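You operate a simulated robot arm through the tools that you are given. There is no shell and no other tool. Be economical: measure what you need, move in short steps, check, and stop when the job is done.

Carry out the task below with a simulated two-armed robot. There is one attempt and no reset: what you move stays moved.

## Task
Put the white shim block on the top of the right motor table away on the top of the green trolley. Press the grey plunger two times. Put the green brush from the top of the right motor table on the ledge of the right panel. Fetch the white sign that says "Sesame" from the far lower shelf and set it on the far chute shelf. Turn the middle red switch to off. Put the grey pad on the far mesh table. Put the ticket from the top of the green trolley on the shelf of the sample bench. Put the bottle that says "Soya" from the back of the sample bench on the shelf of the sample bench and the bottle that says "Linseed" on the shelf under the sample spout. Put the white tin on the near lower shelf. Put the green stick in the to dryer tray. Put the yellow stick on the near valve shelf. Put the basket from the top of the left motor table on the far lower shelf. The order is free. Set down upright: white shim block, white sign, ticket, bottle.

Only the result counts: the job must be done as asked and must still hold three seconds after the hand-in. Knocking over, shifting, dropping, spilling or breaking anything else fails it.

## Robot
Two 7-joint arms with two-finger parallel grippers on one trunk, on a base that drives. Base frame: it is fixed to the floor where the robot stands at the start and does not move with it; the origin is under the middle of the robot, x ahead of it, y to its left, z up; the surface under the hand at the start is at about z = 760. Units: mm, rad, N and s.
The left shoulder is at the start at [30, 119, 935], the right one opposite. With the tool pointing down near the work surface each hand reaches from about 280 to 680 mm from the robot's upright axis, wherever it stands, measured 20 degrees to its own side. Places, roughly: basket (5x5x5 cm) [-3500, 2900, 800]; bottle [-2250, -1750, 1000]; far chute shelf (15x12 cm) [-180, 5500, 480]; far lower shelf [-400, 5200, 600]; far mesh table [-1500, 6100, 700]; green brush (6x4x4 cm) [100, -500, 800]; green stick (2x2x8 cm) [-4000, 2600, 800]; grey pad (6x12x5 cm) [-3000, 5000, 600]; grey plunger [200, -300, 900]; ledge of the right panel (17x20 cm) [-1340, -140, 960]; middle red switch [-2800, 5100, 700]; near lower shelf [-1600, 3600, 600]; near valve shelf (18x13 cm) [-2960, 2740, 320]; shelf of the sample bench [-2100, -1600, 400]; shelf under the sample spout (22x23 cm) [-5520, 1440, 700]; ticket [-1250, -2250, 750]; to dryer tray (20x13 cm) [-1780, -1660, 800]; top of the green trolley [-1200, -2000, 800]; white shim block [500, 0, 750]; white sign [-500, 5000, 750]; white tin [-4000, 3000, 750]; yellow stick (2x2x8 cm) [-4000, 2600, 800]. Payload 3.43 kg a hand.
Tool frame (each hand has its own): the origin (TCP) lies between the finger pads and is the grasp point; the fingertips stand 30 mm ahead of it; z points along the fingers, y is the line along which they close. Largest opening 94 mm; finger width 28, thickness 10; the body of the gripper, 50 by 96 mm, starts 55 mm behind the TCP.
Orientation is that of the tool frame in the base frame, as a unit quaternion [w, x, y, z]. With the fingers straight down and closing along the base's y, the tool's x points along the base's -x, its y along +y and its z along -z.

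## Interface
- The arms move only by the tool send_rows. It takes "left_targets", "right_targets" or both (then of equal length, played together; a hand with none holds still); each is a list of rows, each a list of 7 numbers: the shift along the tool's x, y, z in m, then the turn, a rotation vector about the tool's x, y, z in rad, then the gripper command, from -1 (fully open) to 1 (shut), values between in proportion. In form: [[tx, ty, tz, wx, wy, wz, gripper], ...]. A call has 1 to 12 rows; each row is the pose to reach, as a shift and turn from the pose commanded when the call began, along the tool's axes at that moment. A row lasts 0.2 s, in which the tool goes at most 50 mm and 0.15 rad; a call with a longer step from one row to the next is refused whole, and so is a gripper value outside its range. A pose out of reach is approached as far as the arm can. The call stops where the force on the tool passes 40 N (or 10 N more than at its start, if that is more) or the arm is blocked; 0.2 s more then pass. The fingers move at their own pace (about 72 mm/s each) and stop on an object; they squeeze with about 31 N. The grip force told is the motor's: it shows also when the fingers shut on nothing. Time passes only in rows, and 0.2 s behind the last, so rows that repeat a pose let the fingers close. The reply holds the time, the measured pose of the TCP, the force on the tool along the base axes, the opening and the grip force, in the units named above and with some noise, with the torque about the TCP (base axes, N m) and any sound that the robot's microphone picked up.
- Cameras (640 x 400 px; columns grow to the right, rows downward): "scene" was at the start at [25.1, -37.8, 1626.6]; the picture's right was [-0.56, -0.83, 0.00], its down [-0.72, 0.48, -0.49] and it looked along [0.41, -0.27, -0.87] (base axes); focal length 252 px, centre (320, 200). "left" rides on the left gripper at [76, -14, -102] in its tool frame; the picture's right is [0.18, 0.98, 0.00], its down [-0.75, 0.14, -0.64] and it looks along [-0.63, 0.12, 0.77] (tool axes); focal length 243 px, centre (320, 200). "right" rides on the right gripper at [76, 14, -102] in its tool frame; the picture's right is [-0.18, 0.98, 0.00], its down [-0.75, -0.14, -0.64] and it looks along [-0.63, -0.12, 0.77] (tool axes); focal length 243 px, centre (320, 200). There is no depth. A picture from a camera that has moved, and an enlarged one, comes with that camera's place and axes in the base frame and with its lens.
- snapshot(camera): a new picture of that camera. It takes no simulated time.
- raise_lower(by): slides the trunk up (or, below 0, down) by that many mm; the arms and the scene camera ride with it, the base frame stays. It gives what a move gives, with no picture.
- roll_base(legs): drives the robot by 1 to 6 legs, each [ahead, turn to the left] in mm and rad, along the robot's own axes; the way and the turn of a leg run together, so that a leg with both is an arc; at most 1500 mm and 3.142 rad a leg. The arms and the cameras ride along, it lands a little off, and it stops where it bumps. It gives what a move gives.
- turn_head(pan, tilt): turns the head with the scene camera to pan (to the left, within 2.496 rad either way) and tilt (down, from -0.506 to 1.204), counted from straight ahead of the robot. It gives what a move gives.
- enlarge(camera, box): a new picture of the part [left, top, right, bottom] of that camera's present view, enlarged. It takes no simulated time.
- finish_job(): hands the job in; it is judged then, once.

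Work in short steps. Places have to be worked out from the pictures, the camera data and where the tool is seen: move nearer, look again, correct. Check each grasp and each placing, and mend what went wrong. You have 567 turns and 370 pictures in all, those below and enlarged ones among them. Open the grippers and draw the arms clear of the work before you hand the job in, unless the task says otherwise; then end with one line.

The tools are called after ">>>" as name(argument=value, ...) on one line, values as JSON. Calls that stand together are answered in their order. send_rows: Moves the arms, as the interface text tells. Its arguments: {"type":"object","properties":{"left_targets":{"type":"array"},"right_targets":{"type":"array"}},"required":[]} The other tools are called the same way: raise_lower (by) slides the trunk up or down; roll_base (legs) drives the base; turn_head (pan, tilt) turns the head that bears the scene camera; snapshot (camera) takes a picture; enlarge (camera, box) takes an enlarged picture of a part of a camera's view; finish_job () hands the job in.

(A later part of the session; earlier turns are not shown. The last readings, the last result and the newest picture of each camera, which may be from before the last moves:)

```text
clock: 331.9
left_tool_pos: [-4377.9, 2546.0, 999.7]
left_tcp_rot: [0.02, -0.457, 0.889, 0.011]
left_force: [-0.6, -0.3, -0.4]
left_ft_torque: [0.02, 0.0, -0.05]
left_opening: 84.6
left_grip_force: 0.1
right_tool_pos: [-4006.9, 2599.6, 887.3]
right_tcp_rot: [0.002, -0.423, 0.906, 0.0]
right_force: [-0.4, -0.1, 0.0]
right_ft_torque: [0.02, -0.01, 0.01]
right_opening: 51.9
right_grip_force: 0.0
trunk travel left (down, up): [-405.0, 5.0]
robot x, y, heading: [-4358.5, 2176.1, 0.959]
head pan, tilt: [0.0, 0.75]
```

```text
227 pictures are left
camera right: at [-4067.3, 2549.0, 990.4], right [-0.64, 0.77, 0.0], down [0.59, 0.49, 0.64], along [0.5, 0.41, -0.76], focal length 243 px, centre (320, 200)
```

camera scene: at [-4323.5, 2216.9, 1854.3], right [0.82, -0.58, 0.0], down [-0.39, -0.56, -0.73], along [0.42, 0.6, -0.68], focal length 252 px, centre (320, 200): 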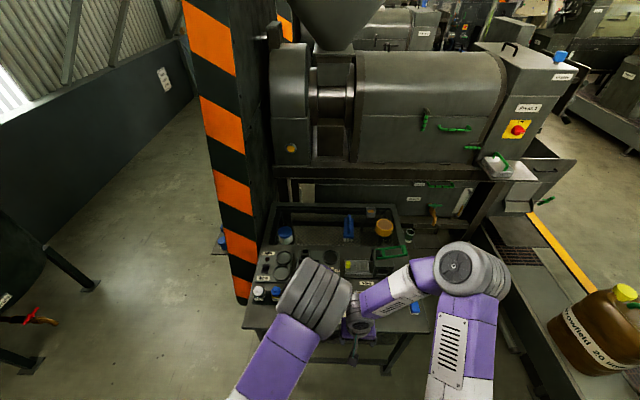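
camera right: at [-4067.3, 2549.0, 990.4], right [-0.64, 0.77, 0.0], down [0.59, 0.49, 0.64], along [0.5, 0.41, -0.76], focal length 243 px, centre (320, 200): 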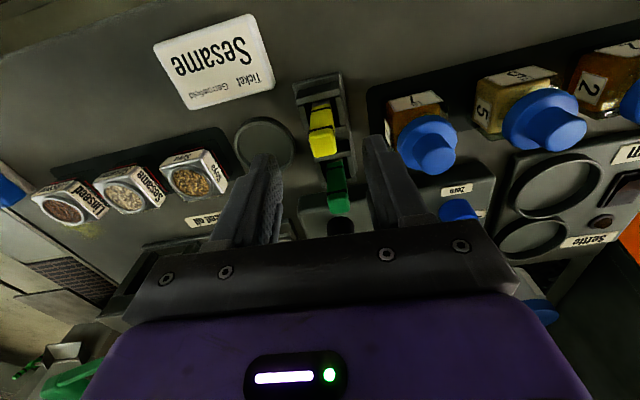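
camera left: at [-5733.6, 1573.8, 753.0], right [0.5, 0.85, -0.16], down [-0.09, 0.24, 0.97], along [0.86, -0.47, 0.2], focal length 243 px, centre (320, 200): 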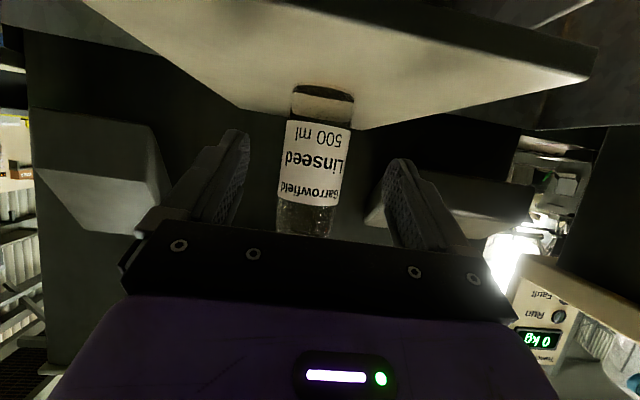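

>>> send_rows(right_targets=[[0.0055, 0.002, 0.02, 0, 0, 0, -0.1], [0.0055, 0.002, 0.042, 0, 0, 0, -0.1], [0.0055, 0.002, 0.042, 0, 0, 0, 1], [0.0055, 0.002, 0.042, 0, 0, 0, 1], [0.0055, 0.002, 0.042, 0, 0, 0, 1]])

>>> snapshot(camera="right")

```text
clock: 333.1
left_tool_pos: [-4377.6, 2545.9, 1000.8]
left_tcp_rot: [0.019, -0.458, 0.889, 0.011]
left_force: [-0.1, -0.3, 0.8]
left_ft_torque: [-0.05, 0.03, 0.0]
left_opening: 84.7
left_grip_force: 0.0
right_tool_pos: [-4011.5, 2595.5, 845.6]
right_tcp_rot: [0.002, -0.424, 0.906, 0.0]
right_force: [-0.1, 0.0, 0.9]
right_ft_torque: [0.0, 0.01, -0.01]
right_opening: 20.3
right_grip_force: 30.9
trunk travel left (down, up): [-405.0, 5.0]
robot x, y, heading: [-4350.7, 2175.1, 0.953]
head pan, tilt: [0.0, 0.75]
```

```text
226 pictures are left
camera right: at [-4072.2, 2545.8, 947.5], right [-0.64, 0.77, 0.0], down [0.59, 0.49, 0.64], along [0.5, 0.41, -0.76], focal length 243 px, centre (320, 200)
```

right: 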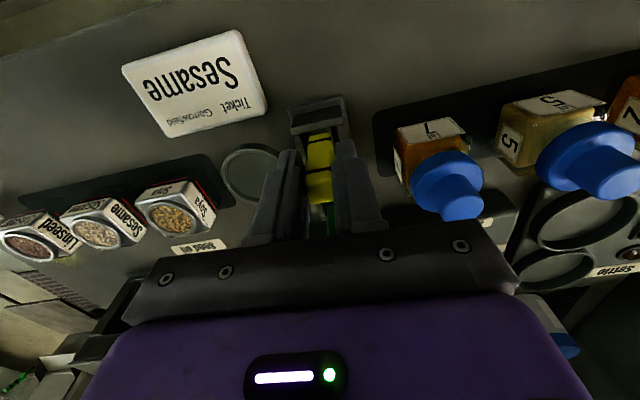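

Gripped. Lift it straight out.

>>> send_rows(right_targets=[[0, 0, -0.03, 0, 0, 0, 1], [0, 0, -0.07, 0, 0, 0, 1], [0, 0, -0.11, 0, 0, 0, 1], [0, 0, -0.15, 0, 0, 0, 1]])

>>> snapshot(camera="right")

```text
clock: 334.1
left_tool_pos: [-4379.0, 2546.5, 1000.6]
left_tcp_rot: [0.02, -0.457, 0.889, 0.011]
left_force: [-0.5, -0.3, -0.4]
left_ft_torque: [0.0, 0.02, -0.03]
left_opening: 84.5
left_grip_force: 0.1
right_tool_pos: [-4013.3, 2596.5, 997.2]
right_tcp_rot: [0.002, -0.424, 0.906, 0.001]
right_force: [0.2, -0.4, 0.2]
right_ft_torque: [0.02, -0.02, -0.02]
right_opening: 20.0
right_grip_force: 31.1
trunk travel left (down, up): [-405.0, 5.0]
robot x, y, heading: [-4352.3, 2176.4, 0.956]
head pan, tilt: [0.0, 0.75]
```

```text
225 pictures are left
camera right: at [-4072.9, 2546.6, 1098.9], right [-0.64, 0.77, 0.0], down [0.59, 0.49, 0.64], along [0.5, 0.41, -0.76], focal length 243 px, centre (320, 200)
```

right: 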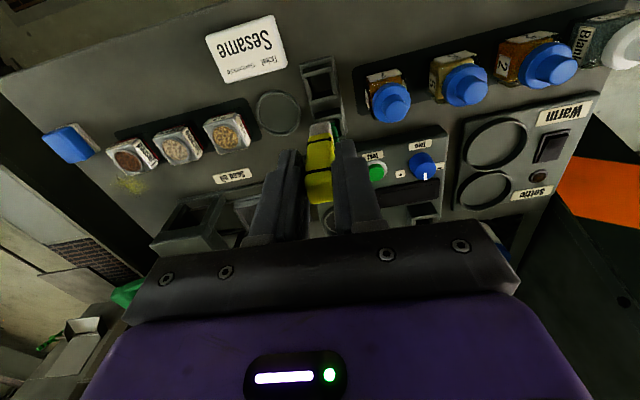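

Yellow stick is out. I look to the right for the valve shelf and the way there.

>>> turn_head(pan=-0.7, tilt=0.5)

>>> snapshot(camera="scene")

```text
clock: 335.1
left_tool_pos: [-4377.5, 2546.7, 1001.3]
left_tcp_rot: [0.019, -0.458, 0.889, 0.01]
left_force: [0.7, 0.0, 0.0]
left_ft_torque: [0.02, 0.01, 0.01]
left_opening: 84.7
left_grip_force: 0.1
right_tool_pos: [-4013.2, 2597.2, 997.1]
right_tcp_rot: [0.002, -0.424, 0.906, 0.0]
right_force: [-0.6, -1.0, 0.2]
right_ft_torque: [-0.03, 0.01, 0.02]
right_opening: 19.9
right_grip_force: 30.6
trunk travel left (down, up): [-405.0, 5.0]
robot x, y, heading: [-4352.8, 2177.5, 0.957]
head pan, tilt: [-0.7, 0.499]
```

```text
224 pictures are left
camera scene: at [-4283.1, 2172.3, 1876.3], right [0.26, -0.97, 0.0], down [-0.46, -0.12, -0.88], along [0.85, 0.22, -0.48], focal length 252 px, centre (320, 200)
```

scene: 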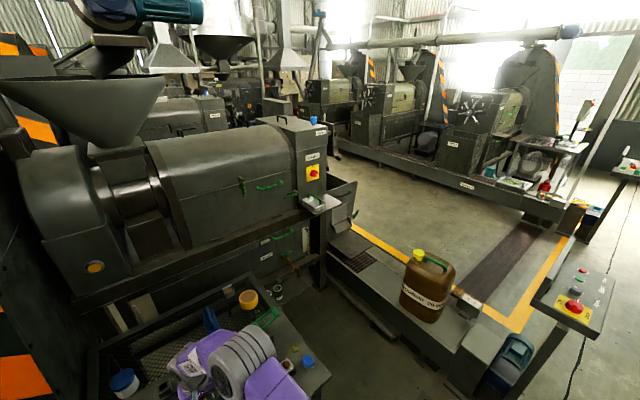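

>>> enlarge(camera="scene", box=[230, 170, 400, 330])

```text
2.50 times, centred on (315, 250) of scene
camera zoom: at [-4283.1, 2172.3, 1876.3], right [0.26, -0.97, 0.0], down [-0.46, -0.12, -0.88], along [0.85, 0.22, -0.48], focal length 629 px, centre (332, 75)
```

zoom: 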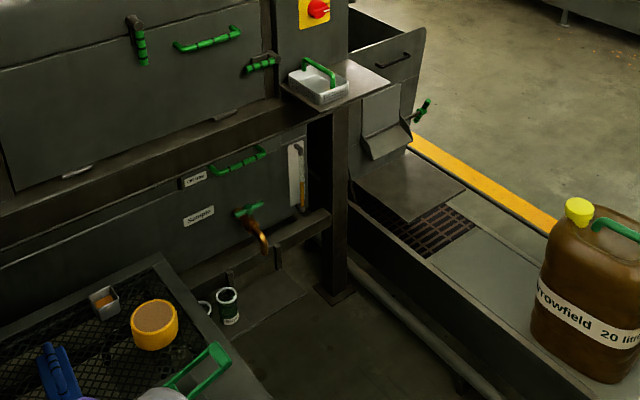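

The near valve shelf is the low plate beneath the brass tap (free part near (-2990, 2720)), reachable from the corridor right of the table. I retract and drive there.

>>> send_rows(right_targets=[[0.04, 0, -0.01, 0, 0, 0, 1], [0.08, 0, -0.02, 0, 0, 0, 1], [0.12, 0, -0.02, 0, 0, 0, 1], [0.15, 0, -0.02, 0, 0, 0, 1]])

>>> roll_base(legs=[[-150, 0], [0, -1.196], [865, 0], [0, 1.208], [582, 0], [0, 0.06]])

>>> turn_head(pan=0, tilt=0.9)

>>> snapshot(camera="scene")

```text
clock: 336.1
left_tool_pos: [-4378.0, 2546.2, 1001.4]
left_tcp_rot: [0.019, -0.458, 0.889, 0.01]
left_force: [0.0, -0.2, -1.0]
left_ft_torque: [-0.01, -0.02, -0.01]
left_opening: 84.5
left_grip_force: 0.1
right_tool_pos: [-4111.5, 2482.0, 1014.5]
right_tcp_rot: [0.003, -0.424, 0.906, 0.0]
right_force: [-0.4, 0.0, 0.3]
right_ft_torque: [0.0, 0.02, -0.01]
right_opening: 20.0
right_grip_force: 31.2
trunk travel left (down, up): [-405.0, 5.0]
robot x, y, heading: [-4351.8, 2171.8, 0.96]
head pan, tilt: [-0.7, 0.499]
```

```text
clock: 351.1
left_tool_pos: [-3266.1, 2653.4, 1001.6]
left_tcp_rot: [0.019, -0.463, 0.886, 0.012]
left_force: [0.4, -0.5, -0.6]
left_ft_torque: [-0.01, -0.02, -0.01]
left_opening: 84.4
left_grip_force: 0.1
right_tool_pos: [-2997.5, 2591.1, 1015.4]
right_tcp_rot: [0.002, -0.429, 0.904, 0.0]
right_force: [-1.2, 0.0, -0.4]
right_ft_torque: [0.02, -0.01, -0.01]
right_opening: 20.1
right_grip_force: 30.9
trunk travel left (down, up): [-405.0, 5.0]
robot x, y, heading: [-3235.2, 2282.7, 0.969]
head pan, tilt: [-0.7, 0.499]
```

```text
clock: 352.1
left_tool_pos: [-3266.4, 2654.0, 1000.5]
left_tcp_rot: [0.019, -0.463, 0.886, 0.011]
left_force: [0.1, -0.5, 0.3]
left_ft_torque: [0.01, -0.02, -0.01]
left_opening: 84.6
left_grip_force: 0.0
right_tool_pos: [-2997.0, 2592.4, 1014.9]
right_tcp_rot: [0.002, -0.429, 0.903, 0.0]
right_force: [-0.2, -0.1, -0.5]
right_ft_torque: [0.01, 0.02, 0.02]
right_opening: 19.9
right_grip_force: 30.9
trunk travel left (down, up): [-405.0, 5.0]
robot x, y, heading: [-3241.3, 2282.6, 0.971]
head pan, tilt: [0.0, 0.901]
```

```text
222 pictures are left
camera scene: at [-3211.5, 2318.7, 1842.4], right [0.82, -0.57, 0.0], down [-0.44, -0.65, -0.62], along [0.35, 0.51, -0.78], focal length 252 px, centre (320, 200)
```

scene: 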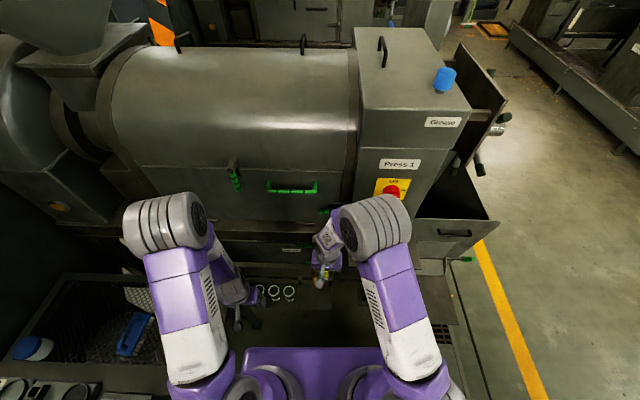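

>>> enlarge(camera="scene", box=[220, 220, 380, 360])

>>> snapshot(camera="right")

```text
2.86 times, centred on (300, 290) of scene
camera zoom: at [-3211.5, 2318.7, 1842.4], right [0.82, -0.57, 0.0], down [-0.44, -0.65, -0.62], along [0.35, 0.51, -0.78], focal length 719 px, centre (377, -57)
```

zoom: 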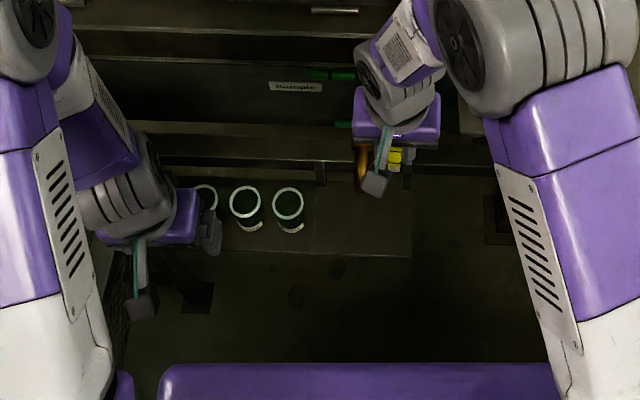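

```text
220 pictures are left
camera right: at [-3056.6, 2541.2, 1117.2], right [-0.65, 0.76, 0.0], down [0.58, 0.49, 0.64], along [0.49, 0.41, -0.76], focal length 243 px, centre (320, 200)
```

right: 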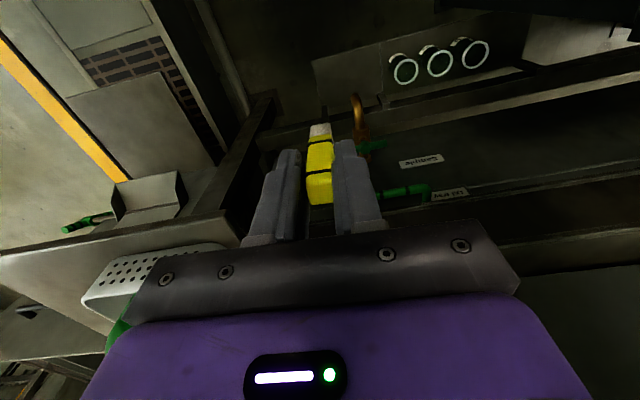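

Target on the shelf's right-front part, clear of the tap: (-2951, 2659), stick standing. I lower the trunk 200 mm and move the right hand over it.

>>> raise_lower(by=-200)

>>> send_rows(right_targets=[[-0.03, 0, 0, 0, 0, 0, 1], [-0.06, -0.001, 0, 0, 0, 0, 1], [-0.083, -0.002, 0.02, 0, 0, 0, 1], [-0.083, -0.002, 0.065, 0, 0, 0, 1], [-0.083, -0.002, 0.11, 0, 0, 0, 1], [-0.083, -0.002, 0.155, 0, 0, 0, 1], [-0.083, -0.002, 0.2, 0, 0, 0, 1]])

>>> snapshot(camera="right")

>>> snapshot(camera="scene")

```text
clock: 354.3
left_tool_pos: [-3265.8, 2652.4, 800.9]
left_tcp_rot: [0.019, -0.462, 0.887, 0.012]
left_force: [-0.4, -0.8, -1.3]
left_ft_torque: [-0.01, 0.0, -0.02]
left_opening: 84.8
left_grip_force: 0.1
right_tool_pos: [-2997.6, 2592.4, 815.9]
right_tcp_rot: [0.001, -0.429, 0.903, 0.0]
right_force: [-0.5, 0.6, 0.3]
right_ft_torque: [-0.03, -0.05, 0.01]
right_opening: 19.8
right_grip_force: 31.2
trunk travel left (down, up): [-205.0, 205.0]
robot x, y, heading: [-3240.2, 2281.9, 0.97]
head pan, tilt: [0.0, 0.901]
```

```text
clock: 355.9
left_tool_pos: [-3265.3, 2652.8, 800.9]
left_tcp_rot: [0.019, -0.462, 0.887, 0.011]
left_force: [0.2, 0.7, -1.1]
left_ft_torque: [-0.01, 0.0, -0.05]
left_opening: 84.6
left_grip_force: 0.2
right_tool_pos: [-2940.8, 2656.5, 615.6]
right_tcp_rot: [0.002, -0.429, 0.903, 0.0]
right_force: [0.6, 0.1, -0.6]
right_ft_torque: [-0.02, 0.03, 0.02]
right_opening: 19.9
right_grip_force: 30.9
trunk travel left (down, up): [-205.0, 205.0]
robot x, y, heading: [-3235.6, 2286.9, 0.969]
head pan, tilt: [0.0, 0.901]
```

```text
219 pictures are left
camera right: at [-2999.9, 2605.0, 718.0], right [-0.64, 0.76, 0.0], down [0.58, 0.49, 0.65], along [0.49, 0.42, -0.76], focal length 243 px, centre (320, 200)
```

right: 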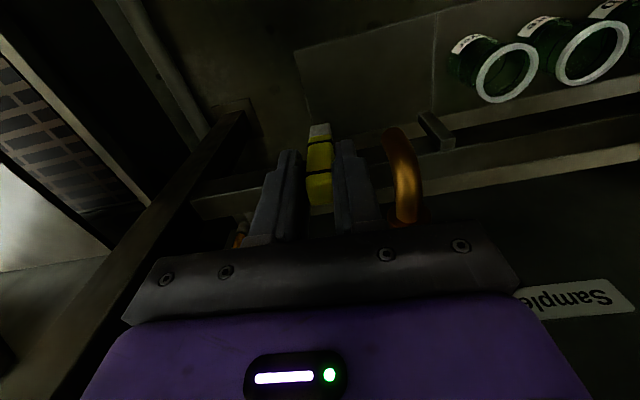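

```text
218 pictures are left
camera scene: at [-3211.1, 2319.0, 1642.4], right [0.82, -0.57, 0.0], down [-0.44, -0.65, -0.62], along [0.35, 0.51, -0.78], focal length 252 px, centre (320, 200)
```

scene: 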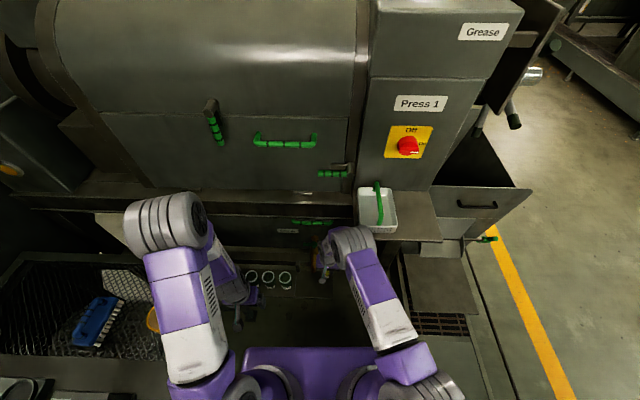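

Clearance to the tap is about 16 mm; I descend carefully to just above the plate.

>>> send_rows(right_targets=[[0.005, -0.002, 0.04, 0, 0, 0, 1], [0.005, -0.002, 0.08, 0, 0, 0, 1], [0.005, -0.002, 0.12, 0, 0, 0, 1], [0.005, -0.002, 0.16, 0, 0, 0, 1], [0.005, -0.002, 0.19, 0, 0, 0, 1]])

>>> snapshot(camera="right")

```text
clock: 357.1
left_tool_pos: [-3266.1, 2652.1, 802.0]
left_tcp_rot: [0.019, -0.463, 0.886, 0.012]
left_force: [-0.5, -0.1, 1.2]
left_ft_torque: [0.05, 0.0, 0.0]
left_opening: 84.7
left_grip_force: 0.0
right_tool_pos: [-2946.3, 2640.2, 475.1]
right_tcp_rot: [-0.002, -0.429, 0.903, -0.004]
right_force: [-0.2, 0.7, 0.0]
right_ft_torque: [-0.05, 0.06, 0.02]
right_opening: 20.2
right_grip_force: 31.1
right hand out of reach, approached as far as the arm can: row 4, 5
trunk travel left (down, up): [-205.0, 205.0]
robot x, y, heading: [-3237.6, 2280.3, 0.971]
head pan, tilt: [0.0, 0.901]
```

```text
217 pictures are left
camera right: at [-3004.7, 2590.6, 577.7], right [-0.65, 0.76, -0.01], down [0.58, 0.5, 0.64], along [0.49, 0.41, -0.77], focal length 243 px, centre (320, 200)
```

right: 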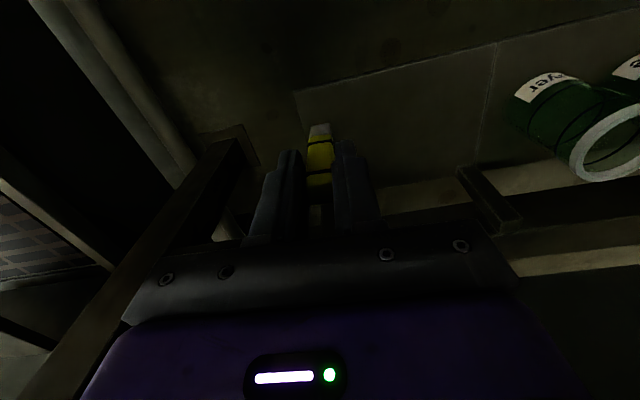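

The arm reached its limit; lower the trunk by 55 mm, then correct forward.

>>> raise_lower(by=-55)

>>> send_rows(right_targets=[[-0.007, 0.004, 0, 0, 0, 0, 1], [-0.014, 0.004, 0, 0, 0, 0, 1], [-0.014, 0.004, 0, 0, 0, 0, 1]])

>>> snapshot(camera="right")

```text
clock: 358.1
left_tool_pos: [-3266.9, 2653.7, 745.5]
left_tcp_rot: [0.02, -0.463, 0.886, 0.012]
left_force: [0.6, -1.0, -0.7]
left_ft_torque: [-0.02, 0.03, 0.01]
left_opening: 84.7
left_grip_force: 0.0
right_tool_pos: [-2947.4, 2641.0, 419.0]
right_tcp_rot: [-0.001, -0.429, 0.903, -0.005]
right_force: [-0.5, -1.0, 0.2]
right_ft_torque: [-0.01, 0.06, -0.01]
right_opening: 20.2
right_grip_force: 30.7
trunk travel left (down, up): [-150.0, 260.0]
robot x, y, heading: [-3238.0, 2282.5, 0.965]
head pan, tilt: [0.0, 0.901]
```

```text
clock: 358.9
left_tool_pos: [-3264.5, 2652.8, 745.7]
left_tcp_rot: [0.019, -0.463, 0.886, 0.011]
left_force: [-0.5, 0.4, -0.3]
left_ft_torque: [0.01, 0.01, -0.01]
left_opening: 84.4
left_grip_force: 0.1
right_tool_pos: [-2942.2, 2649.7, 425.9]
right_tcp_rot: [-0.002, -0.429, 0.903, -0.004]
right_force: [0.7, -0.1, -0.4]
right_ft_torque: [-0.02, -0.05, 0.0]
right_opening: 20.2
right_grip_force: 31.1
right hand out of reach, approached as far as the arm can: row 2, 3
trunk travel left (down, up): [-150.0, 260.0]
robot x, y, heading: [-3234.9, 2284.0, 0.965]
head pan, tilt: [0.0, 0.901]
```

```text
216 pictures are left
camera right: at [-2999.8, 2600.0, 527.6], right [-0.65, 0.76, -0.01], down [0.58, 0.5, 0.64], along [0.49, 0.41, -0.77], focal length 243 px, centre (320, 200)
```

right: 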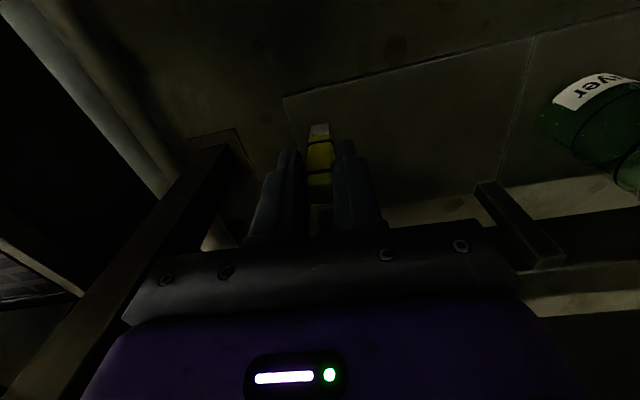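

Stick is above the plate, 20 mm from the front edge and 27 mm from the right. Lower the trunk in small steps.

>>> raise_lower(by=-18)

>>> raise_lower(by=-5)

```text
clock: 359.5
left_tool_pos: [-3266.7, 2653.5, 727.4]
left_tcp_rot: [0.019, -0.463, 0.886, 0.01]
left_force: [-0.6, 0.5, 0.1]
left_ft_torque: [-0.02, -0.02, 0.0]
left_opening: 84.3
left_grip_force: 0.1
right_tool_pos: [-2942.1, 2648.3, 407.5]
right_tcp_rot: [-0.001, -0.43, 0.903, -0.005]
right_force: [0.3, 0.5, -0.7]
right_ft_torque: [0.0, 0.02, 0.01]
right_opening: 20.1
right_grip_force: 31.4
trunk travel left (down, up): [-132.0, 278.0]
robot x, y, heading: [-3237.3, 2281.2, 0.97]
head pan, tilt: [0.0, 0.901]
```

```text
clock: 360.1
left_tool_pos: [-3266.7, 2653.2, 722.5]
left_tcp_rot: [0.019, -0.463, 0.886, 0.011]
left_force: [-0.2, -0.3, -0.3]
left_ft_torque: [0.0, -0.04, -0.01]
left_opening: 84.5
left_grip_force: 0.0
right_tool_pos: [-2942.0, 2649.3, 402.0]
right_tcp_rot: [-0.001, -0.43, 0.903, -0.005]
right_force: [0.3, 0.8, 0.0]
right_ft_torque: [-0.01, 0.0, -0.02]
right_opening: 20.4
right_grip_force: 31.1
trunk travel left (down, up): [-127.0, 283.0]
robot x, y, heading: [-3236.7, 2282.2, 0.963]
head pan, tilt: [0.0, 0.901]
```

>>> raise_lower(by=-4)

>>> raise_lower(by=-4)

>>> raise_lower(by=-4)

```text
clock: 360.6
left_tool_pos: [-3266.8, 2653.1, 718.9]
left_tcp_rot: [0.019, -0.462, 0.887, 0.011]
left_force: [-0.4, -0.6, 0.2]
left_ft_torque: [0.02, -0.04, -0.02]
left_opening: 84.7
left_grip_force: 0.1
right_tool_pos: [-2940.9, 2650.1, 398.1]
right_tcp_rot: [-0.002, -0.43, 0.903, -0.004]
right_force: [-0.4, -0.1, -1.1]
right_ft_torque: [0.0, -0.01, -0.02]
right_opening: 20.0
right_grip_force: 31.4
trunk travel left (down, up): [-123.0, 287.0]
robot x, y, heading: [-3238.7, 2283.0, 0.971]
head pan, tilt: [0.0, 0.901]
```

```text
clock: 361.1
left_tool_pos: [-3266.9, 2653.7, 714.1]
left_tcp_rot: [0.019, -0.462, 0.887, 0.012]
left_force: [0.5, -0.1, 1.0]
left_ft_torque: [0.02, -0.03, -0.02]
left_opening: 84.3
left_grip_force: 0.0
right_tool_pos: [-2940.8, 2650.4, 393.9]
right_tcp_rot: [-0.001, -0.429, 0.903, -0.005]
right_force: [-0.6, -0.4, -0.6]
right_ft_torque: [-0.01, 0.01, -0.01]
right_opening: 20.0
right_grip_force: 30.9
trunk travel left (down, up): [-119.0, 291.0]
robot x, y, heading: [-3236.1, 2282.1, 0.965]
head pan, tilt: [0.0, 0.901]
```

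```text
clock: 361.6
left_tool_pos: [-3266.4, 2652.6, 711.0]
left_tcp_rot: [0.019, -0.463, 0.886, 0.012]
left_force: [0.0, 0.0, 0.2]
left_ft_torque: [-0.02, -0.01, 0.04]
left_opening: 84.7
left_grip_force: 0.0
right_tool_pos: [-2940.2, 2649.5, 388.7]
right_tcp_rot: [-0.002, -0.43, 0.903, -0.004]
right_force: [0.9, 0.7, -0.1]
right_ft_torque: [0.03, 0.0, 0.0]
right_opening: 19.9
right_grip_force: 31.3
trunk travel left (down, up): [-115.0, 295.0]
robot x, y, heading: [-3236.8, 2283.0, 0.968]
head pan, tilt: [0.0, 0.901]
```

>>> snapshot(camera="right")

>>> enlarge(camera="right", box=[240, 60, 400, 220])

```text
215 pictures are left
camera right: at [-2999.8, 2599.9, 492.5], right [-0.65, 0.76, -0.01], down [0.58, 0.5, 0.64], along [0.49, 0.41, -0.77], focal length 243 px, centre (320, 200)
```

right: 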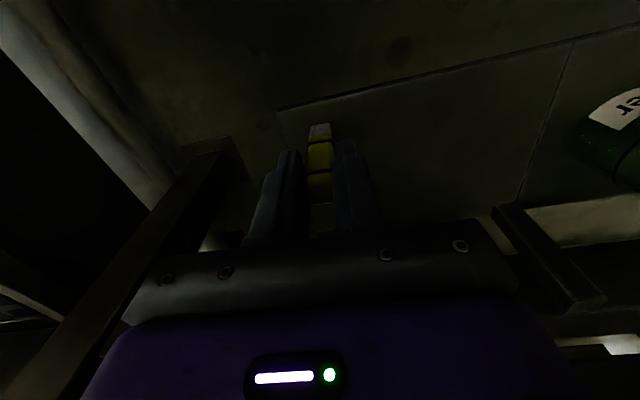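

```text
2.50 times, centred on (320, 140) of right
camera zoom: at [-2999.8, 2599.9, 492.5], right [-0.65, 0.76, -0.01], down [0.58, 0.5, 0.64], along [0.49, 0.41, -0.77], focal length 606 px, centre (320, 350)
```

zoom: 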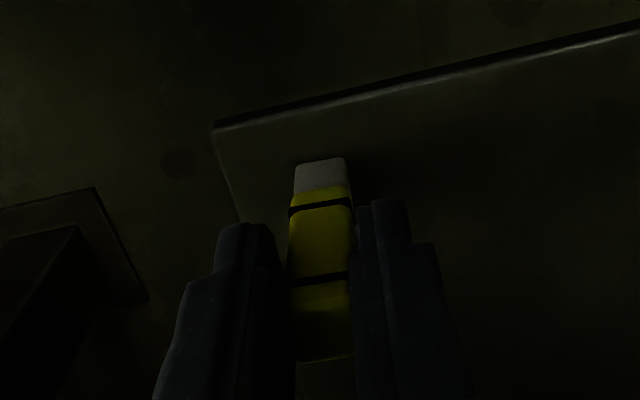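

>>> raise_lower(by=-5)

>>> raise_lower(by=-5)

>>> raise_lower(by=-5)

```text
clock: 362.2
left_tool_pos: [-3266.1, 2653.7, 707.7]
left_tcp_rot: [0.019, -0.462, 0.886, 0.011]
left_force: [0.4, -0.6, -0.4]
left_ft_torque: [-0.01, 0.03, -0.04]
left_opening: 84.7
left_grip_force: 0.2
right_tool_pos: [-2939.0, 2651.8, 387.5]
right_tcp_rot: [0.002, -0.429, 0.903, -0.003]
right_force: [-0.8, -0.9, 23.5]
right_ft_torque: [0.17, -0.11, 0.01]
right_opening: 19.7
right_grip_force: 30.9
trunk travel left (down, up): [-110.0, 300.0]
robot x, y, heading: [-3237.0, 2283.7, 0.973]
head pan, tilt: [0.0, 0.901]
```

```text
clock: 362.7
left_tool_pos: [-3266.5, 2653.5, 701.8]
left_tcp_rot: [0.02, -0.462, 0.887, 0.012]
left_force: [-0.2, 0.4, -0.7]
left_ft_torque: [0.0, 0.01, 0.02]
left_opening: 84.6
left_grip_force: 0.1
right_tool_pos: [-2938.9, 2651.6, 381.9]
right_tcp_rot: [0.0, -0.429, 0.903, -0.004]
right_force: [1.9, 3.9, 20.8]
right_ft_torque: [0.5, -0.33, 0.0]
right_opening: 19.8
right_grip_force: 31.1
trunk travel left (down, up): [-105.0, 305.0]
robot x, y, heading: [-3237.2, 2282.5, 0.97]
head pan, tilt: [0.0, 0.901]
```

```text
clock: 363.3
left_tool_pos: [-3267.2, 2653.9, 694.9]
left_tcp_rot: [0.02, -0.462, 0.887, 0.011]
left_force: [-0.2, 0.0, 0.6]
left_ft_torque: [0.01, -0.03, -0.05]
left_opening: 84.9
left_grip_force: 0.0
right_tool_pos: [-2940.1, 2651.6, 375.3]
right_tcp_rot: [-0.001, -0.429, 0.903, -0.004]
right_force: [2.1, 1.9, 20.7]
right_ft_torque: [0.35, -0.23, 0.0]
right_opening: 20.0
right_grip_force: 31.3
trunk travel left (down, up): [-100.0, 310.0]
robot x, y, heading: [-3237.2, 2283.1, 0.97]
head pan, tilt: [0.0, 0.901]
```

Contact at 387 (the stick slid up a little in the grip). Release and rise straight up.

>>> raise_lower(by=2)

>>> send_rows(right_targets=[[0, 0, 0, 0, 0, 0, 0.2], [0, 0, 0, 0, 0, 0, 0.0], [0, 0, 0, 0, 0, 0, 0.0]])

>>> raise_lower(by=100)

>>> enlarge(camera="right", box=[240, 40, 440, 220])

```text
clock: 363.8
left_tool_pos: [-3265.8, 2652.2, 698.0]
left_tcp_rot: [0.019, -0.462, 0.887, 0.011]
left_force: [-0.9, -0.1, 0.8]
left_ft_torque: [0.0, 0.01, 0.02]
left_opening: 84.6
left_grip_force: 0.1
right_tool_pos: [-2941.5, 2647.4, 376.4]
right_tcp_rot: [-0.003, -0.429, 0.903, -0.005]
right_force: [0.9, -0.2, 6.2]
right_ft_torque: [0.07, -0.1, -0.02]
right_opening: 20.0
right_grip_force: 31.2
trunk travel left (down, up): [-102.0, 308.0]
robot x, y, heading: [-3234.0, 2279.3, 0.972]
head pan, tilt: [0.0, 0.901]
```

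```text
clock: 364.6
left_tool_pos: [-3265.7, 2653.2, 697.4]
left_tcp_rot: [0.019, -0.462, 0.887, 0.011]
left_force: [-0.4, -0.2, -0.6]
left_ft_torque: [-0.01, 0.0, 0.01]
left_opening: 84.8
left_grip_force: 0.0
right_tool_pos: [-2941.1, 2650.9, 376.8]
right_tcp_rot: [-0.001, -0.429, 0.903, -0.005]
right_force: [0.0, -0.2, -0.5]
right_ft_torque: [0.01, -0.02, -0.03]
right_opening: 47.0
right_grip_force: 0.0
trunk travel left (down, up): [-102.0, 308.0]
robot x, y, heading: [-3239.5, 2282.7, 0.966]
head pan, tilt: [0.0, 0.901]
```

```text
clock: 365.9
left_tool_pos: [-3266.3, 2652.1, 797.5]
left_tcp_rot: [0.019, -0.462, 0.886, 0.011]
left_force: [-0.1, -1.2, 0.2]
left_ft_torque: [-0.02, 0.03, 0.03]
left_opening: 84.7
left_grip_force: 0.1
right_tool_pos: [-2941.6, 2650.0, 475.2]
right_tcp_rot: [-0.002, -0.43, 0.903, -0.005]
right_force: [-0.3, 0.4, -0.2]
right_ft_torque: [0.0, -0.01, 0.0]
right_opening: 47.0
right_grip_force: 0.1
trunk travel left (down, up): [-202.0, 208.0]
robot x, y, heading: [-3237.0, 2283.8, 0.968]
head pan, tilt: [0.0, 0.901]
```

```text
2.22 times, centred on (340, 130) of right
camera zoom: at [-2999.9, 2599.9, 579.3], right [-0.65, 0.76, -0.01], down [0.58, 0.5, 0.64], along [0.49, 0.41, -0.77], focal length 539 px, centre (276, 356)
```

zoom: 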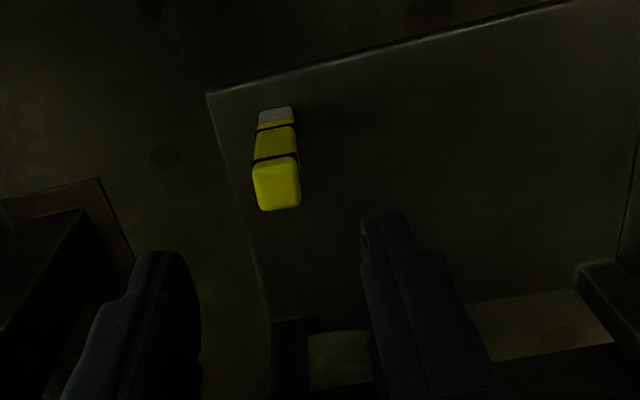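

The yellow stick stands on the valve shelf. I raise everything, retract the right hand, and turn toward the basket on the table.

>>> raise_lower(by=200)

>>> send_rows(right_targets=[[0.02, 0, -0.04, 0, 0, 0, 0], [0.04, 0, -0.08, 0, 0, 0, 0], [0.06, 0, -0.12, 0, 0, 0, 0], [0.08, -0.01, -0.16, 0, 0, 0, 0], [0.1, -0.03, -0.2, 0, 0, 0, 0], [0.12, -0.05, -0.24, 0, 0, 0, 0], [0.14, -0.07, -0.28, 0, 0, 0, 0], [0.16, -0.08, -0.32, 0, 0, 0, 0]])

>>> roll_base(legs=[[0, 0.98], [80, 0], [0, -0.17]])

>>> snapshot(camera="scene")

```text
clock: 368.1
left_tool_pos: [-3268.9, 2652.7, 997.8]
left_tcp_rot: [0.02, -0.462, 0.886, 0.01]
left_force: [-0.2, 0.5, 0.1]
left_ft_torque: [-0.03, 0.0, -0.01]
left_opening: 84.9
left_grip_force: 0.1
right_tool_pos: [-2941.4, 2651.3, 678.6]
right_tcp_rot: [0.0, -0.43, 0.903, -0.004]
right_force: [0.7, -0.1, 0.5]
right_ft_torque: [-0.03, 0.03, -0.03]
right_opening: 47.0
right_grip_force: 0.1
trunk travel left (down, up): [-402.0, 8.0]
robot x, y, heading: [-3235.6, 2285.0, 0.966]
head pan, tilt: [0.0, 0.901]
```

```text
clock: 369.9
left_tool_pos: [-3267.0, 2651.3, 999.2]
left_tcp_rot: [0.02, -0.462, 0.887, 0.011]
left_force: [0.2, -0.7, 0.8]
left_ft_torque: [0.01, 0.02, -0.01]
left_opening: 84.5
left_grip_force: 0.0
right_tool_pos: [-2978.6, 2476.5, 1000.7]
right_tcp_rot: [-0.002, -0.43, 0.903, -0.005]
right_force: [-0.6, 0.0, 0.8]
right_ft_torque: [0.01, 0.0, 0.0]
right_opening: 47.3
right_grip_force: 0.1
trunk travel left (down, up): [-402.0, 8.0]
robot x, y, heading: [-3237.1, 2280.9, 0.97]
head pan, tilt: [0.0, 0.901]
```

```text
clock: 374.1
left_tool_pos: [-3553.0, 2594.4, 998.3]
left_tcp_rot: [-0.013, 0.772, -0.635, -0.018]
left_force: [1.1, -0.1, 0.1]
left_ft_torque: [0.01, 0.0, 0.0]
left_opening: 84.7
left_grip_force: 0.1
right_tool_pos: [-3228.0, 2679.6, 1000.1]
right_tcp_rot: [0.0, 0.748, -0.663, 0.005]
right_force: [0.9, -0.3, 0.2]
right_ft_torque: [0.01, 0.04, 0.01]
right_opening: 46.8
right_grip_force: 0.0
trunk travel left (down, up): [-402.0, 8.0]
robot x, y, heading: [-3266.4, 2358.6, 1.773]
head pan, tilt: [0.0, 0.901]
```

```text
212 pictures are left
camera scene: at [-3275.5, 2402.4, 1839.4], right [0.98, 0.2, 0.0], down [0.16, -0.77, -0.62], along [-0.12, 0.61, -0.78], focal length 252 px, centre (320, 200)
```

scene: 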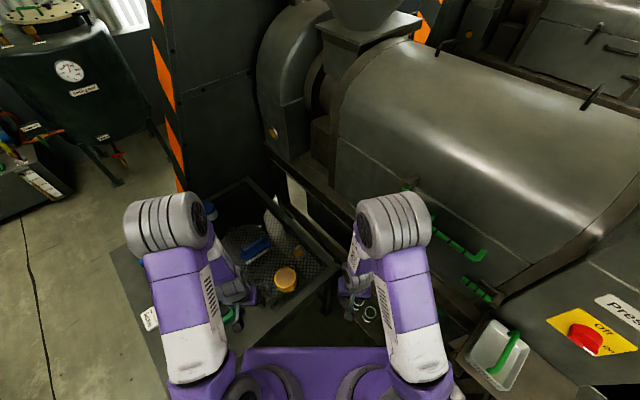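

>>> enlarge(camera="scene", box=[210, 190, 360, 310])

>>> snapshot(camera="left")

```text
3.33 times, centred on (285, 250) of scene
camera zoom: at [-3275.5, 2402.4, 1839.4], right [0.98, 0.2, 0.0], down [0.16, -0.77, -0.62], along [-0.12, 0.61, -0.78], focal length 839 px, centre (437, 33)
```

zoom: 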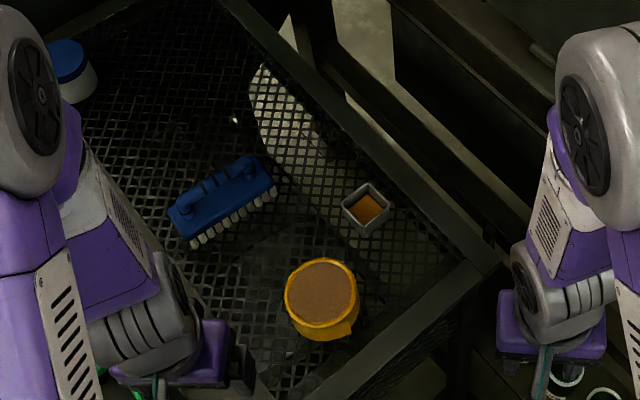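

```text
210 pictures are left
camera left: at [-3524.4, 2519.2, 1097.4], right [-0.93, -0.37, -0.01], down [-0.28, 0.68, 0.67], along [-0.25, 0.63, -0.74], focal length 243 px, centre (320, 200)
```

left: 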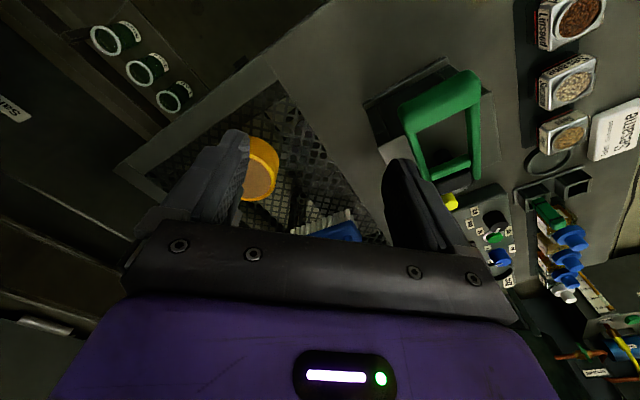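

The basket sits square to the table at about (-3467, 2896). I bring the left hand above it, aligned with its sides.

>>> send_rows(left_targets=[[-0.04, -0.02, 0, 0, 0.006, 0.102, -0.8], [-0.08, -0.041, 0, 0, 0.012, 0.204, -0.8], [-0.12, -0.061, 0, 0, 0.019, 0.307, -0.8], [-0.16, -0.082, 0, 0, 0.025, 0.409, -0.8], [-0.2, -0.102, 0, 0, 0.031, 0.511, -0.8], [-0.24, -0.123, 0, 0, 0.038, 0.614, -0.8], [-0.28, -0.143, 0, 0, 0.044, 0.716, -0.8], [-0.28, -0.143, 0.045, 0, 0.044, 0.716, -0.8]])

>>> snapshot(camera="left")

```text
clock: 375.9
left_tool_pos: [-3470.3, 2901.5, 966.7]
left_tcp_rot: [-0.008, -0.5, 0.866, 0.004]
left_force: [-0.6, -0.2, 0.6]
left_ft_torque: [-0.04, -0.03, 0.02]
left_opening: 84.6
left_grip_force: 0.0
right_tool_pos: [-3228.8, 2680.9, 999.1]
right_tcp_rot: [-0.001, 0.749, -0.663, 0.005]
right_force: [0.3, 0.3, -0.2]
right_ft_torque: [0.01, -0.05, 0.02]
right_opening: 46.8
right_grip_force: 0.0
trunk travel left (down, up): [-402.0, 8.0]
robot x, y, heading: [-3265.4, 2356.5, 1.775]
head pan, tilt: [0.0, 0.901]
```

```text
209 pictures are left
camera left: at [-3493.7, 2828.0, 1070.8], right [-0.94, 0.33, 0.02], down [0.26, 0.72, 0.64], along [0.2, 0.61, -0.77], focal length 243 px, centre (320, 200)
```

left: 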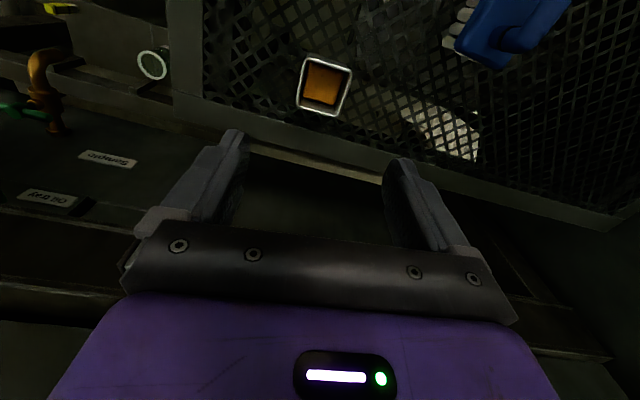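

>>> send_rows(left_targets=[[0.008, 0.003, 0.04, 0, 0, 0, -0.7], [0.008, 0.003, 0.08, 0, 0, 0, -0.7], [0.008, 0.003, 0.115, 0, 0, 0, -0.7]])

>>> snapshot(camera="left")

```text
clock: 376.7
left_tool_pos: [-3477.0, 2893.1, 849.3]
left_tcp_rot: [-0.008, -0.502, 0.865, 0.005]
left_force: [-0.1, 0.5, -0.3]
left_ft_torque: [0.0, -0.01, -0.01]
left_opening: 79.9
left_grip_force: 0.1
right_tool_pos: [-3227.3, 2681.3, 999.3]
right_tcp_rot: [0.0, 0.748, -0.663, 0.005]
right_force: [0.2, -0.5, 0.1]
right_ft_torque: [-0.01, -0.01, -0.02]
right_opening: 47.0
right_grip_force: 0.0
trunk travel left (down, up): [-402.0, 8.0]
robot x, y, heading: [-3266.9, 2359.3, 1.775]
head pan, tilt: [0.0, 0.901]
```

```text
208 pictures are left
camera left: at [-3500.9, 2820.6, 952.1], right [-0.94, 0.33, 0.02], down [0.26, 0.72, 0.64], along [0.2, 0.61, -0.77], focal length 243 px, centre (320, 200)
```

left: 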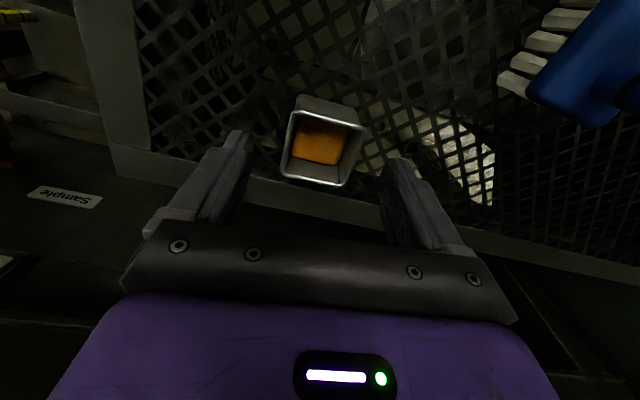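

>>> send_rows(left_targets=[[0, 0, 0.025, 0, 0, 0, -0.7], [0, 0, 0.042, 0, 0, 0, -0.7], [0, 0, 0.05, 0, 0, 0, -0.7], [0, 0, 0.05, 0, 0, 0, 1], [0, 0, 0.05, 0, 0, 0, 1], [0, 0, 0.05, 0, 0, 0, 1]])

>>> snapshot(camera="left")

```text
clock: 378.1
left_tool_pos: [-3477.2, 2893.5, 800.7]
left_tcp_rot: [-0.008, -0.501, 0.865, 0.004]
left_force: [0.3, 0.3, 0.5]
left_ft_torque: [0.03, -0.03, -0.02]
left_opening: 51.7
left_grip_force: 31.4
right_tool_pos: [-3228.6, 2680.6, 999.6]
right_tcp_rot: [0.0, 0.748, -0.664, 0.006]
right_force: [0.0, -0.2, 0.0]
right_ft_torque: [-0.02, 0.0, 0.0]
right_opening: 46.9
right_grip_force: 0.1
trunk travel left (down, up): [-402.0, 8.0]
robot x, y, heading: [-3264.7, 2357.4, 1.771]
head pan, tilt: [0.0, 0.901]
```

```text
207 pictures are left
camera left: at [-3501.9, 2820.2, 902.9], right [-0.94, 0.33, 0.02], down [0.26, 0.72, 0.64], along [0.2, 0.61, -0.77], focal length 243 px, centre (320, 200)
```

left: 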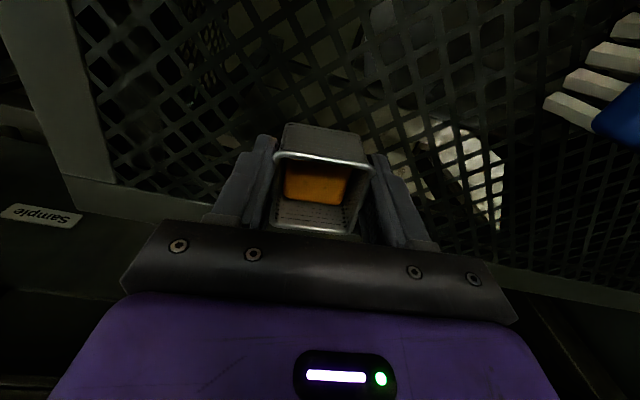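

Basket gripped. Lift it and draw it in, then drive back around to the front of the table for the white tin.

>>> send_rows(left_targets=[[0, 0, -0.03, 0, 0, 0, 1], [0, 0, -0.075, 0, 0, 0, 1], [0, 0, -0.12, 0, 0, 0, 1], [0, 0, -0.165, 0, 0, 0, 1], [0, 0, -0.21, 0, 0, 0, 1], [0.035, 0.02, -0.235, 0, 0, 0, 1], [0.07, 0.045, -0.25, 0, 0, 0, 1], [0.105, 0.07, -0.25, 0, 0, 0, 1], [0.14, 0.095, -0.25, 0, 0, 0, 1], [0.175, 0.12, -0.25, 0, 0, 0, 1]])

>>> snapshot(camera="left")

```text
clock: 380.3
left_tool_pos: [-3665.4, 2798.1, 1051.2]
left_tcp_rot: [-0.007, -0.501, 0.866, 0.004]
left_force: [-0.4, -0.4, -1.2]
left_ft_torque: [0.0, -0.06, -0.01]
left_opening: 51.6
left_grip_force: 30.9
right_tool_pos: [-3228.2, 2680.2, 1000.0]
right_tcp_rot: [-0.001, 0.748, -0.663, 0.005]
right_force: [-0.2, -0.3, -0.1]
right_ft_torque: [0.01, 0.0, 0.05]
right_opening: 47.0
right_grip_force: 0.0
trunk travel left (down, up): [-402.0, 8.0]
robot x, y, heading: [-3262.8, 2355.2, 1.773]
head pan, tilt: [0.0, 0.901]
```

```text
206 pictures are left
camera left: at [-3689.3, 2725.6, 1154.4], right [-0.94, 0.33, 0.02], down [0.26, 0.72, 0.64], along [0.2, 0.61, -0.77], focal length 243 px, centre (320, 200)
```

left: 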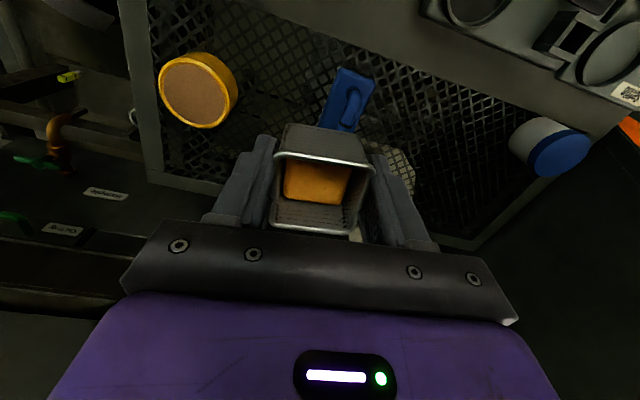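

>>> send_rows(left_targets=[[0.034, -0.03, 0, 0, 0, 0, 1], [0.068, -0.06, 0, 0, 0, 0, 1], [0.101, -0.09, 0, 0, 0, 0, 1], [0.135, -0.119, 0, 0, 0, 0, 1]])

>>> roll_base(legs=[[0, -0.787], [-608, 0], [0, 1.916], [865, 0], [0, -0.848], [299, 0]])

>>> roll_base(legs=[[0, -1.122]])

>>> turn_head(pan=0, tilt=0.8)

>>> snapshot(camera="scene")

```text
clock: 381.3
left_tool_pos: [-3628.5, 2623.3, 1051.7]
left_tcp_rot: [-0.007, -0.5, 0.866, 0.005]
left_force: [-0.9, -0.8, 0.7]
left_ft_torque: [0.02, 0.01, 0.0]
left_opening: 51.9
left_grip_force: 31.4
right_tool_pos: [-3228.5, 2677.9, 999.2]
right_tcp_rot: [0.0, 0.749, -0.663, 0.005]
right_force: [0.5, -0.1, 0.7]
right_ft_torque: [0.0, 0.02, 0.04]
right_opening: 47.1
right_grip_force: 0.1
trunk travel left (down, up): [-402.0, 8.0]
robot x, y, heading: [-3266.1, 2359.3, 1.779]
head pan, tilt: [0.0, 0.901]
```

```text
clock: 399.4
left_tool_pos: [-5000.1, 2482.6, 1051.4]
left_tcp_rot: [-0.009, -0.615, 0.788, 0.004]
left_force: [-0.7, -0.3, -0.5]
left_ft_torque: [-0.03, 0.01, -0.06]
left_opening: 52.0
left_grip_force: 30.9
right_tool_pos: [-4629.6, 2643.2, 999.7]
right_tcp_rot: [-0.001, 0.833, -0.554, 0.005]
right_force: [-1.0, -0.6, 0.1]
right_ft_torque: [-0.02, -0.02, 0.02]
right_opening: 46.8
right_grip_force: 0.1
trunk travel left (down, up): [-402.0, 8.0]
robot x, y, heading: [-4575.8, 2320.9, 2.047]
head pan, tilt: [0.0, 0.901]
```

```text
clock: 402.6
left_tool_pos: [-4613.0, 2770.8, 1051.3]
left_tcp_rot: [-0.005, -0.096, 0.995, 0.008]
left_force: [0.6, -0.3, -0.8]
left_ft_torque: [0.0, 0.01, 0.01]
left_opening: 51.7
left_grip_force: 30.9
right_tool_pos: [-4310.3, 2502.9, 999.8]
right_tcp_rot: [-0.002, -0.404, 0.915, -0.005]
right_force: [-0.3, 0.3, 0.1]
right_ft_torque: [0.01, 0.04, 0.0]
right_opening: 47.2
right_grip_force: 0.0
trunk travel left (down, up): [-402.0, 8.0]
robot x, y, heading: [-4580.4, 2326.3, 0.918]
head pan, tilt: [0.0, 0.901]
```

```text
clock: 403.3
left_tool_pos: [-4613.9, 2770.6, 1051.0]
left_tcp_rot: [-0.006, -0.095, 0.995, 0.007]
left_force: [1.2, -0.3, -1.4]
left_ft_torque: [0.0, 0.0, 0.01]
left_opening: 51.8
left_grip_force: 30.6
right_tool_pos: [-4310.7, 2503.3, 999.4]
right_tcp_rot: [-0.001, -0.405, 0.914, -0.004]
right_force: [-0.5, 0.0, 0.3]
right_ft_torque: [-0.03, -0.01, 0.0]
right_opening: 47.0
right_grip_force: 0.1
trunk travel left (down, up): [-402.0, 8.0]
robot x, y, heading: [-4580.7, 2327.7, 0.917]
head pan, tilt: [0.0, 0.799]
```

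```text
205 pictures are left
camera scene: at [-4548.2, 2361.7, 1847.3], right [0.79, -0.61, 0.0], down [-0.44, -0.57, -0.7], along [0.43, 0.55, -0.72], focal length 252 px, centre (320, 200)
```

scene: 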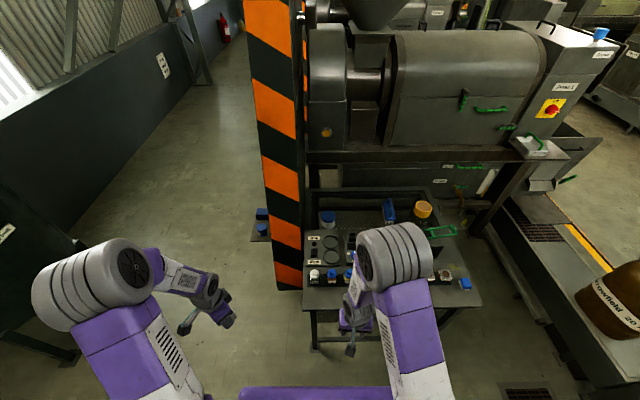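

Tin is visible at the table's back-left. I drive 190 mm closer.

>>> roll_base(legs=[[190, 0]])

>>> enlarge(camera="scene", box=[290, 190, 450, 310])

```text
clock: 404.9
left_tool_pos: [-4498.7, 2919.4, 1051.8]
left_tcp_rot: [-0.005, -0.094, 0.996, 0.007]
left_force: [0.5, 0.1, -0.8]
left_ft_torque: [-0.01, -0.02, 0.02]
left_opening: 51.8
left_grip_force: 30.8
right_tool_pos: [-4194.9, 2649.3, 1000.0]
right_tcp_rot: [-0.003, -0.402, 0.915, -0.006]
right_force: [0.3, 0.2, 0.6]
right_ft_torque: [-0.04, 0.0, 0.01]
right_opening: 47.0
right_grip_force: 0.0
trunk travel left (down, up): [-402.0, 8.0]
robot x, y, heading: [-4467.2, 2472.5, 0.912]
head pan, tilt: [0.0, 0.799]
```

```text
3.33 times, centred on (370, 250) of scene
camera zoom: at [-4433.9, 2509.2, 1847.3], right [0.79, -0.61, 0.0], down [-0.44, -0.57, -0.7], along [0.43, 0.55, -0.72], focal length 839 px, centre (153, 33)
```

zoom: 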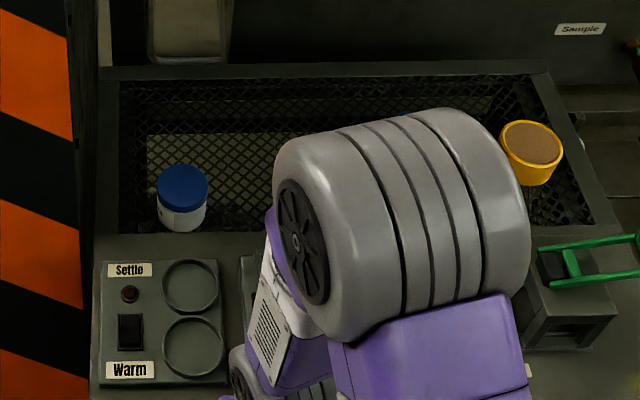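

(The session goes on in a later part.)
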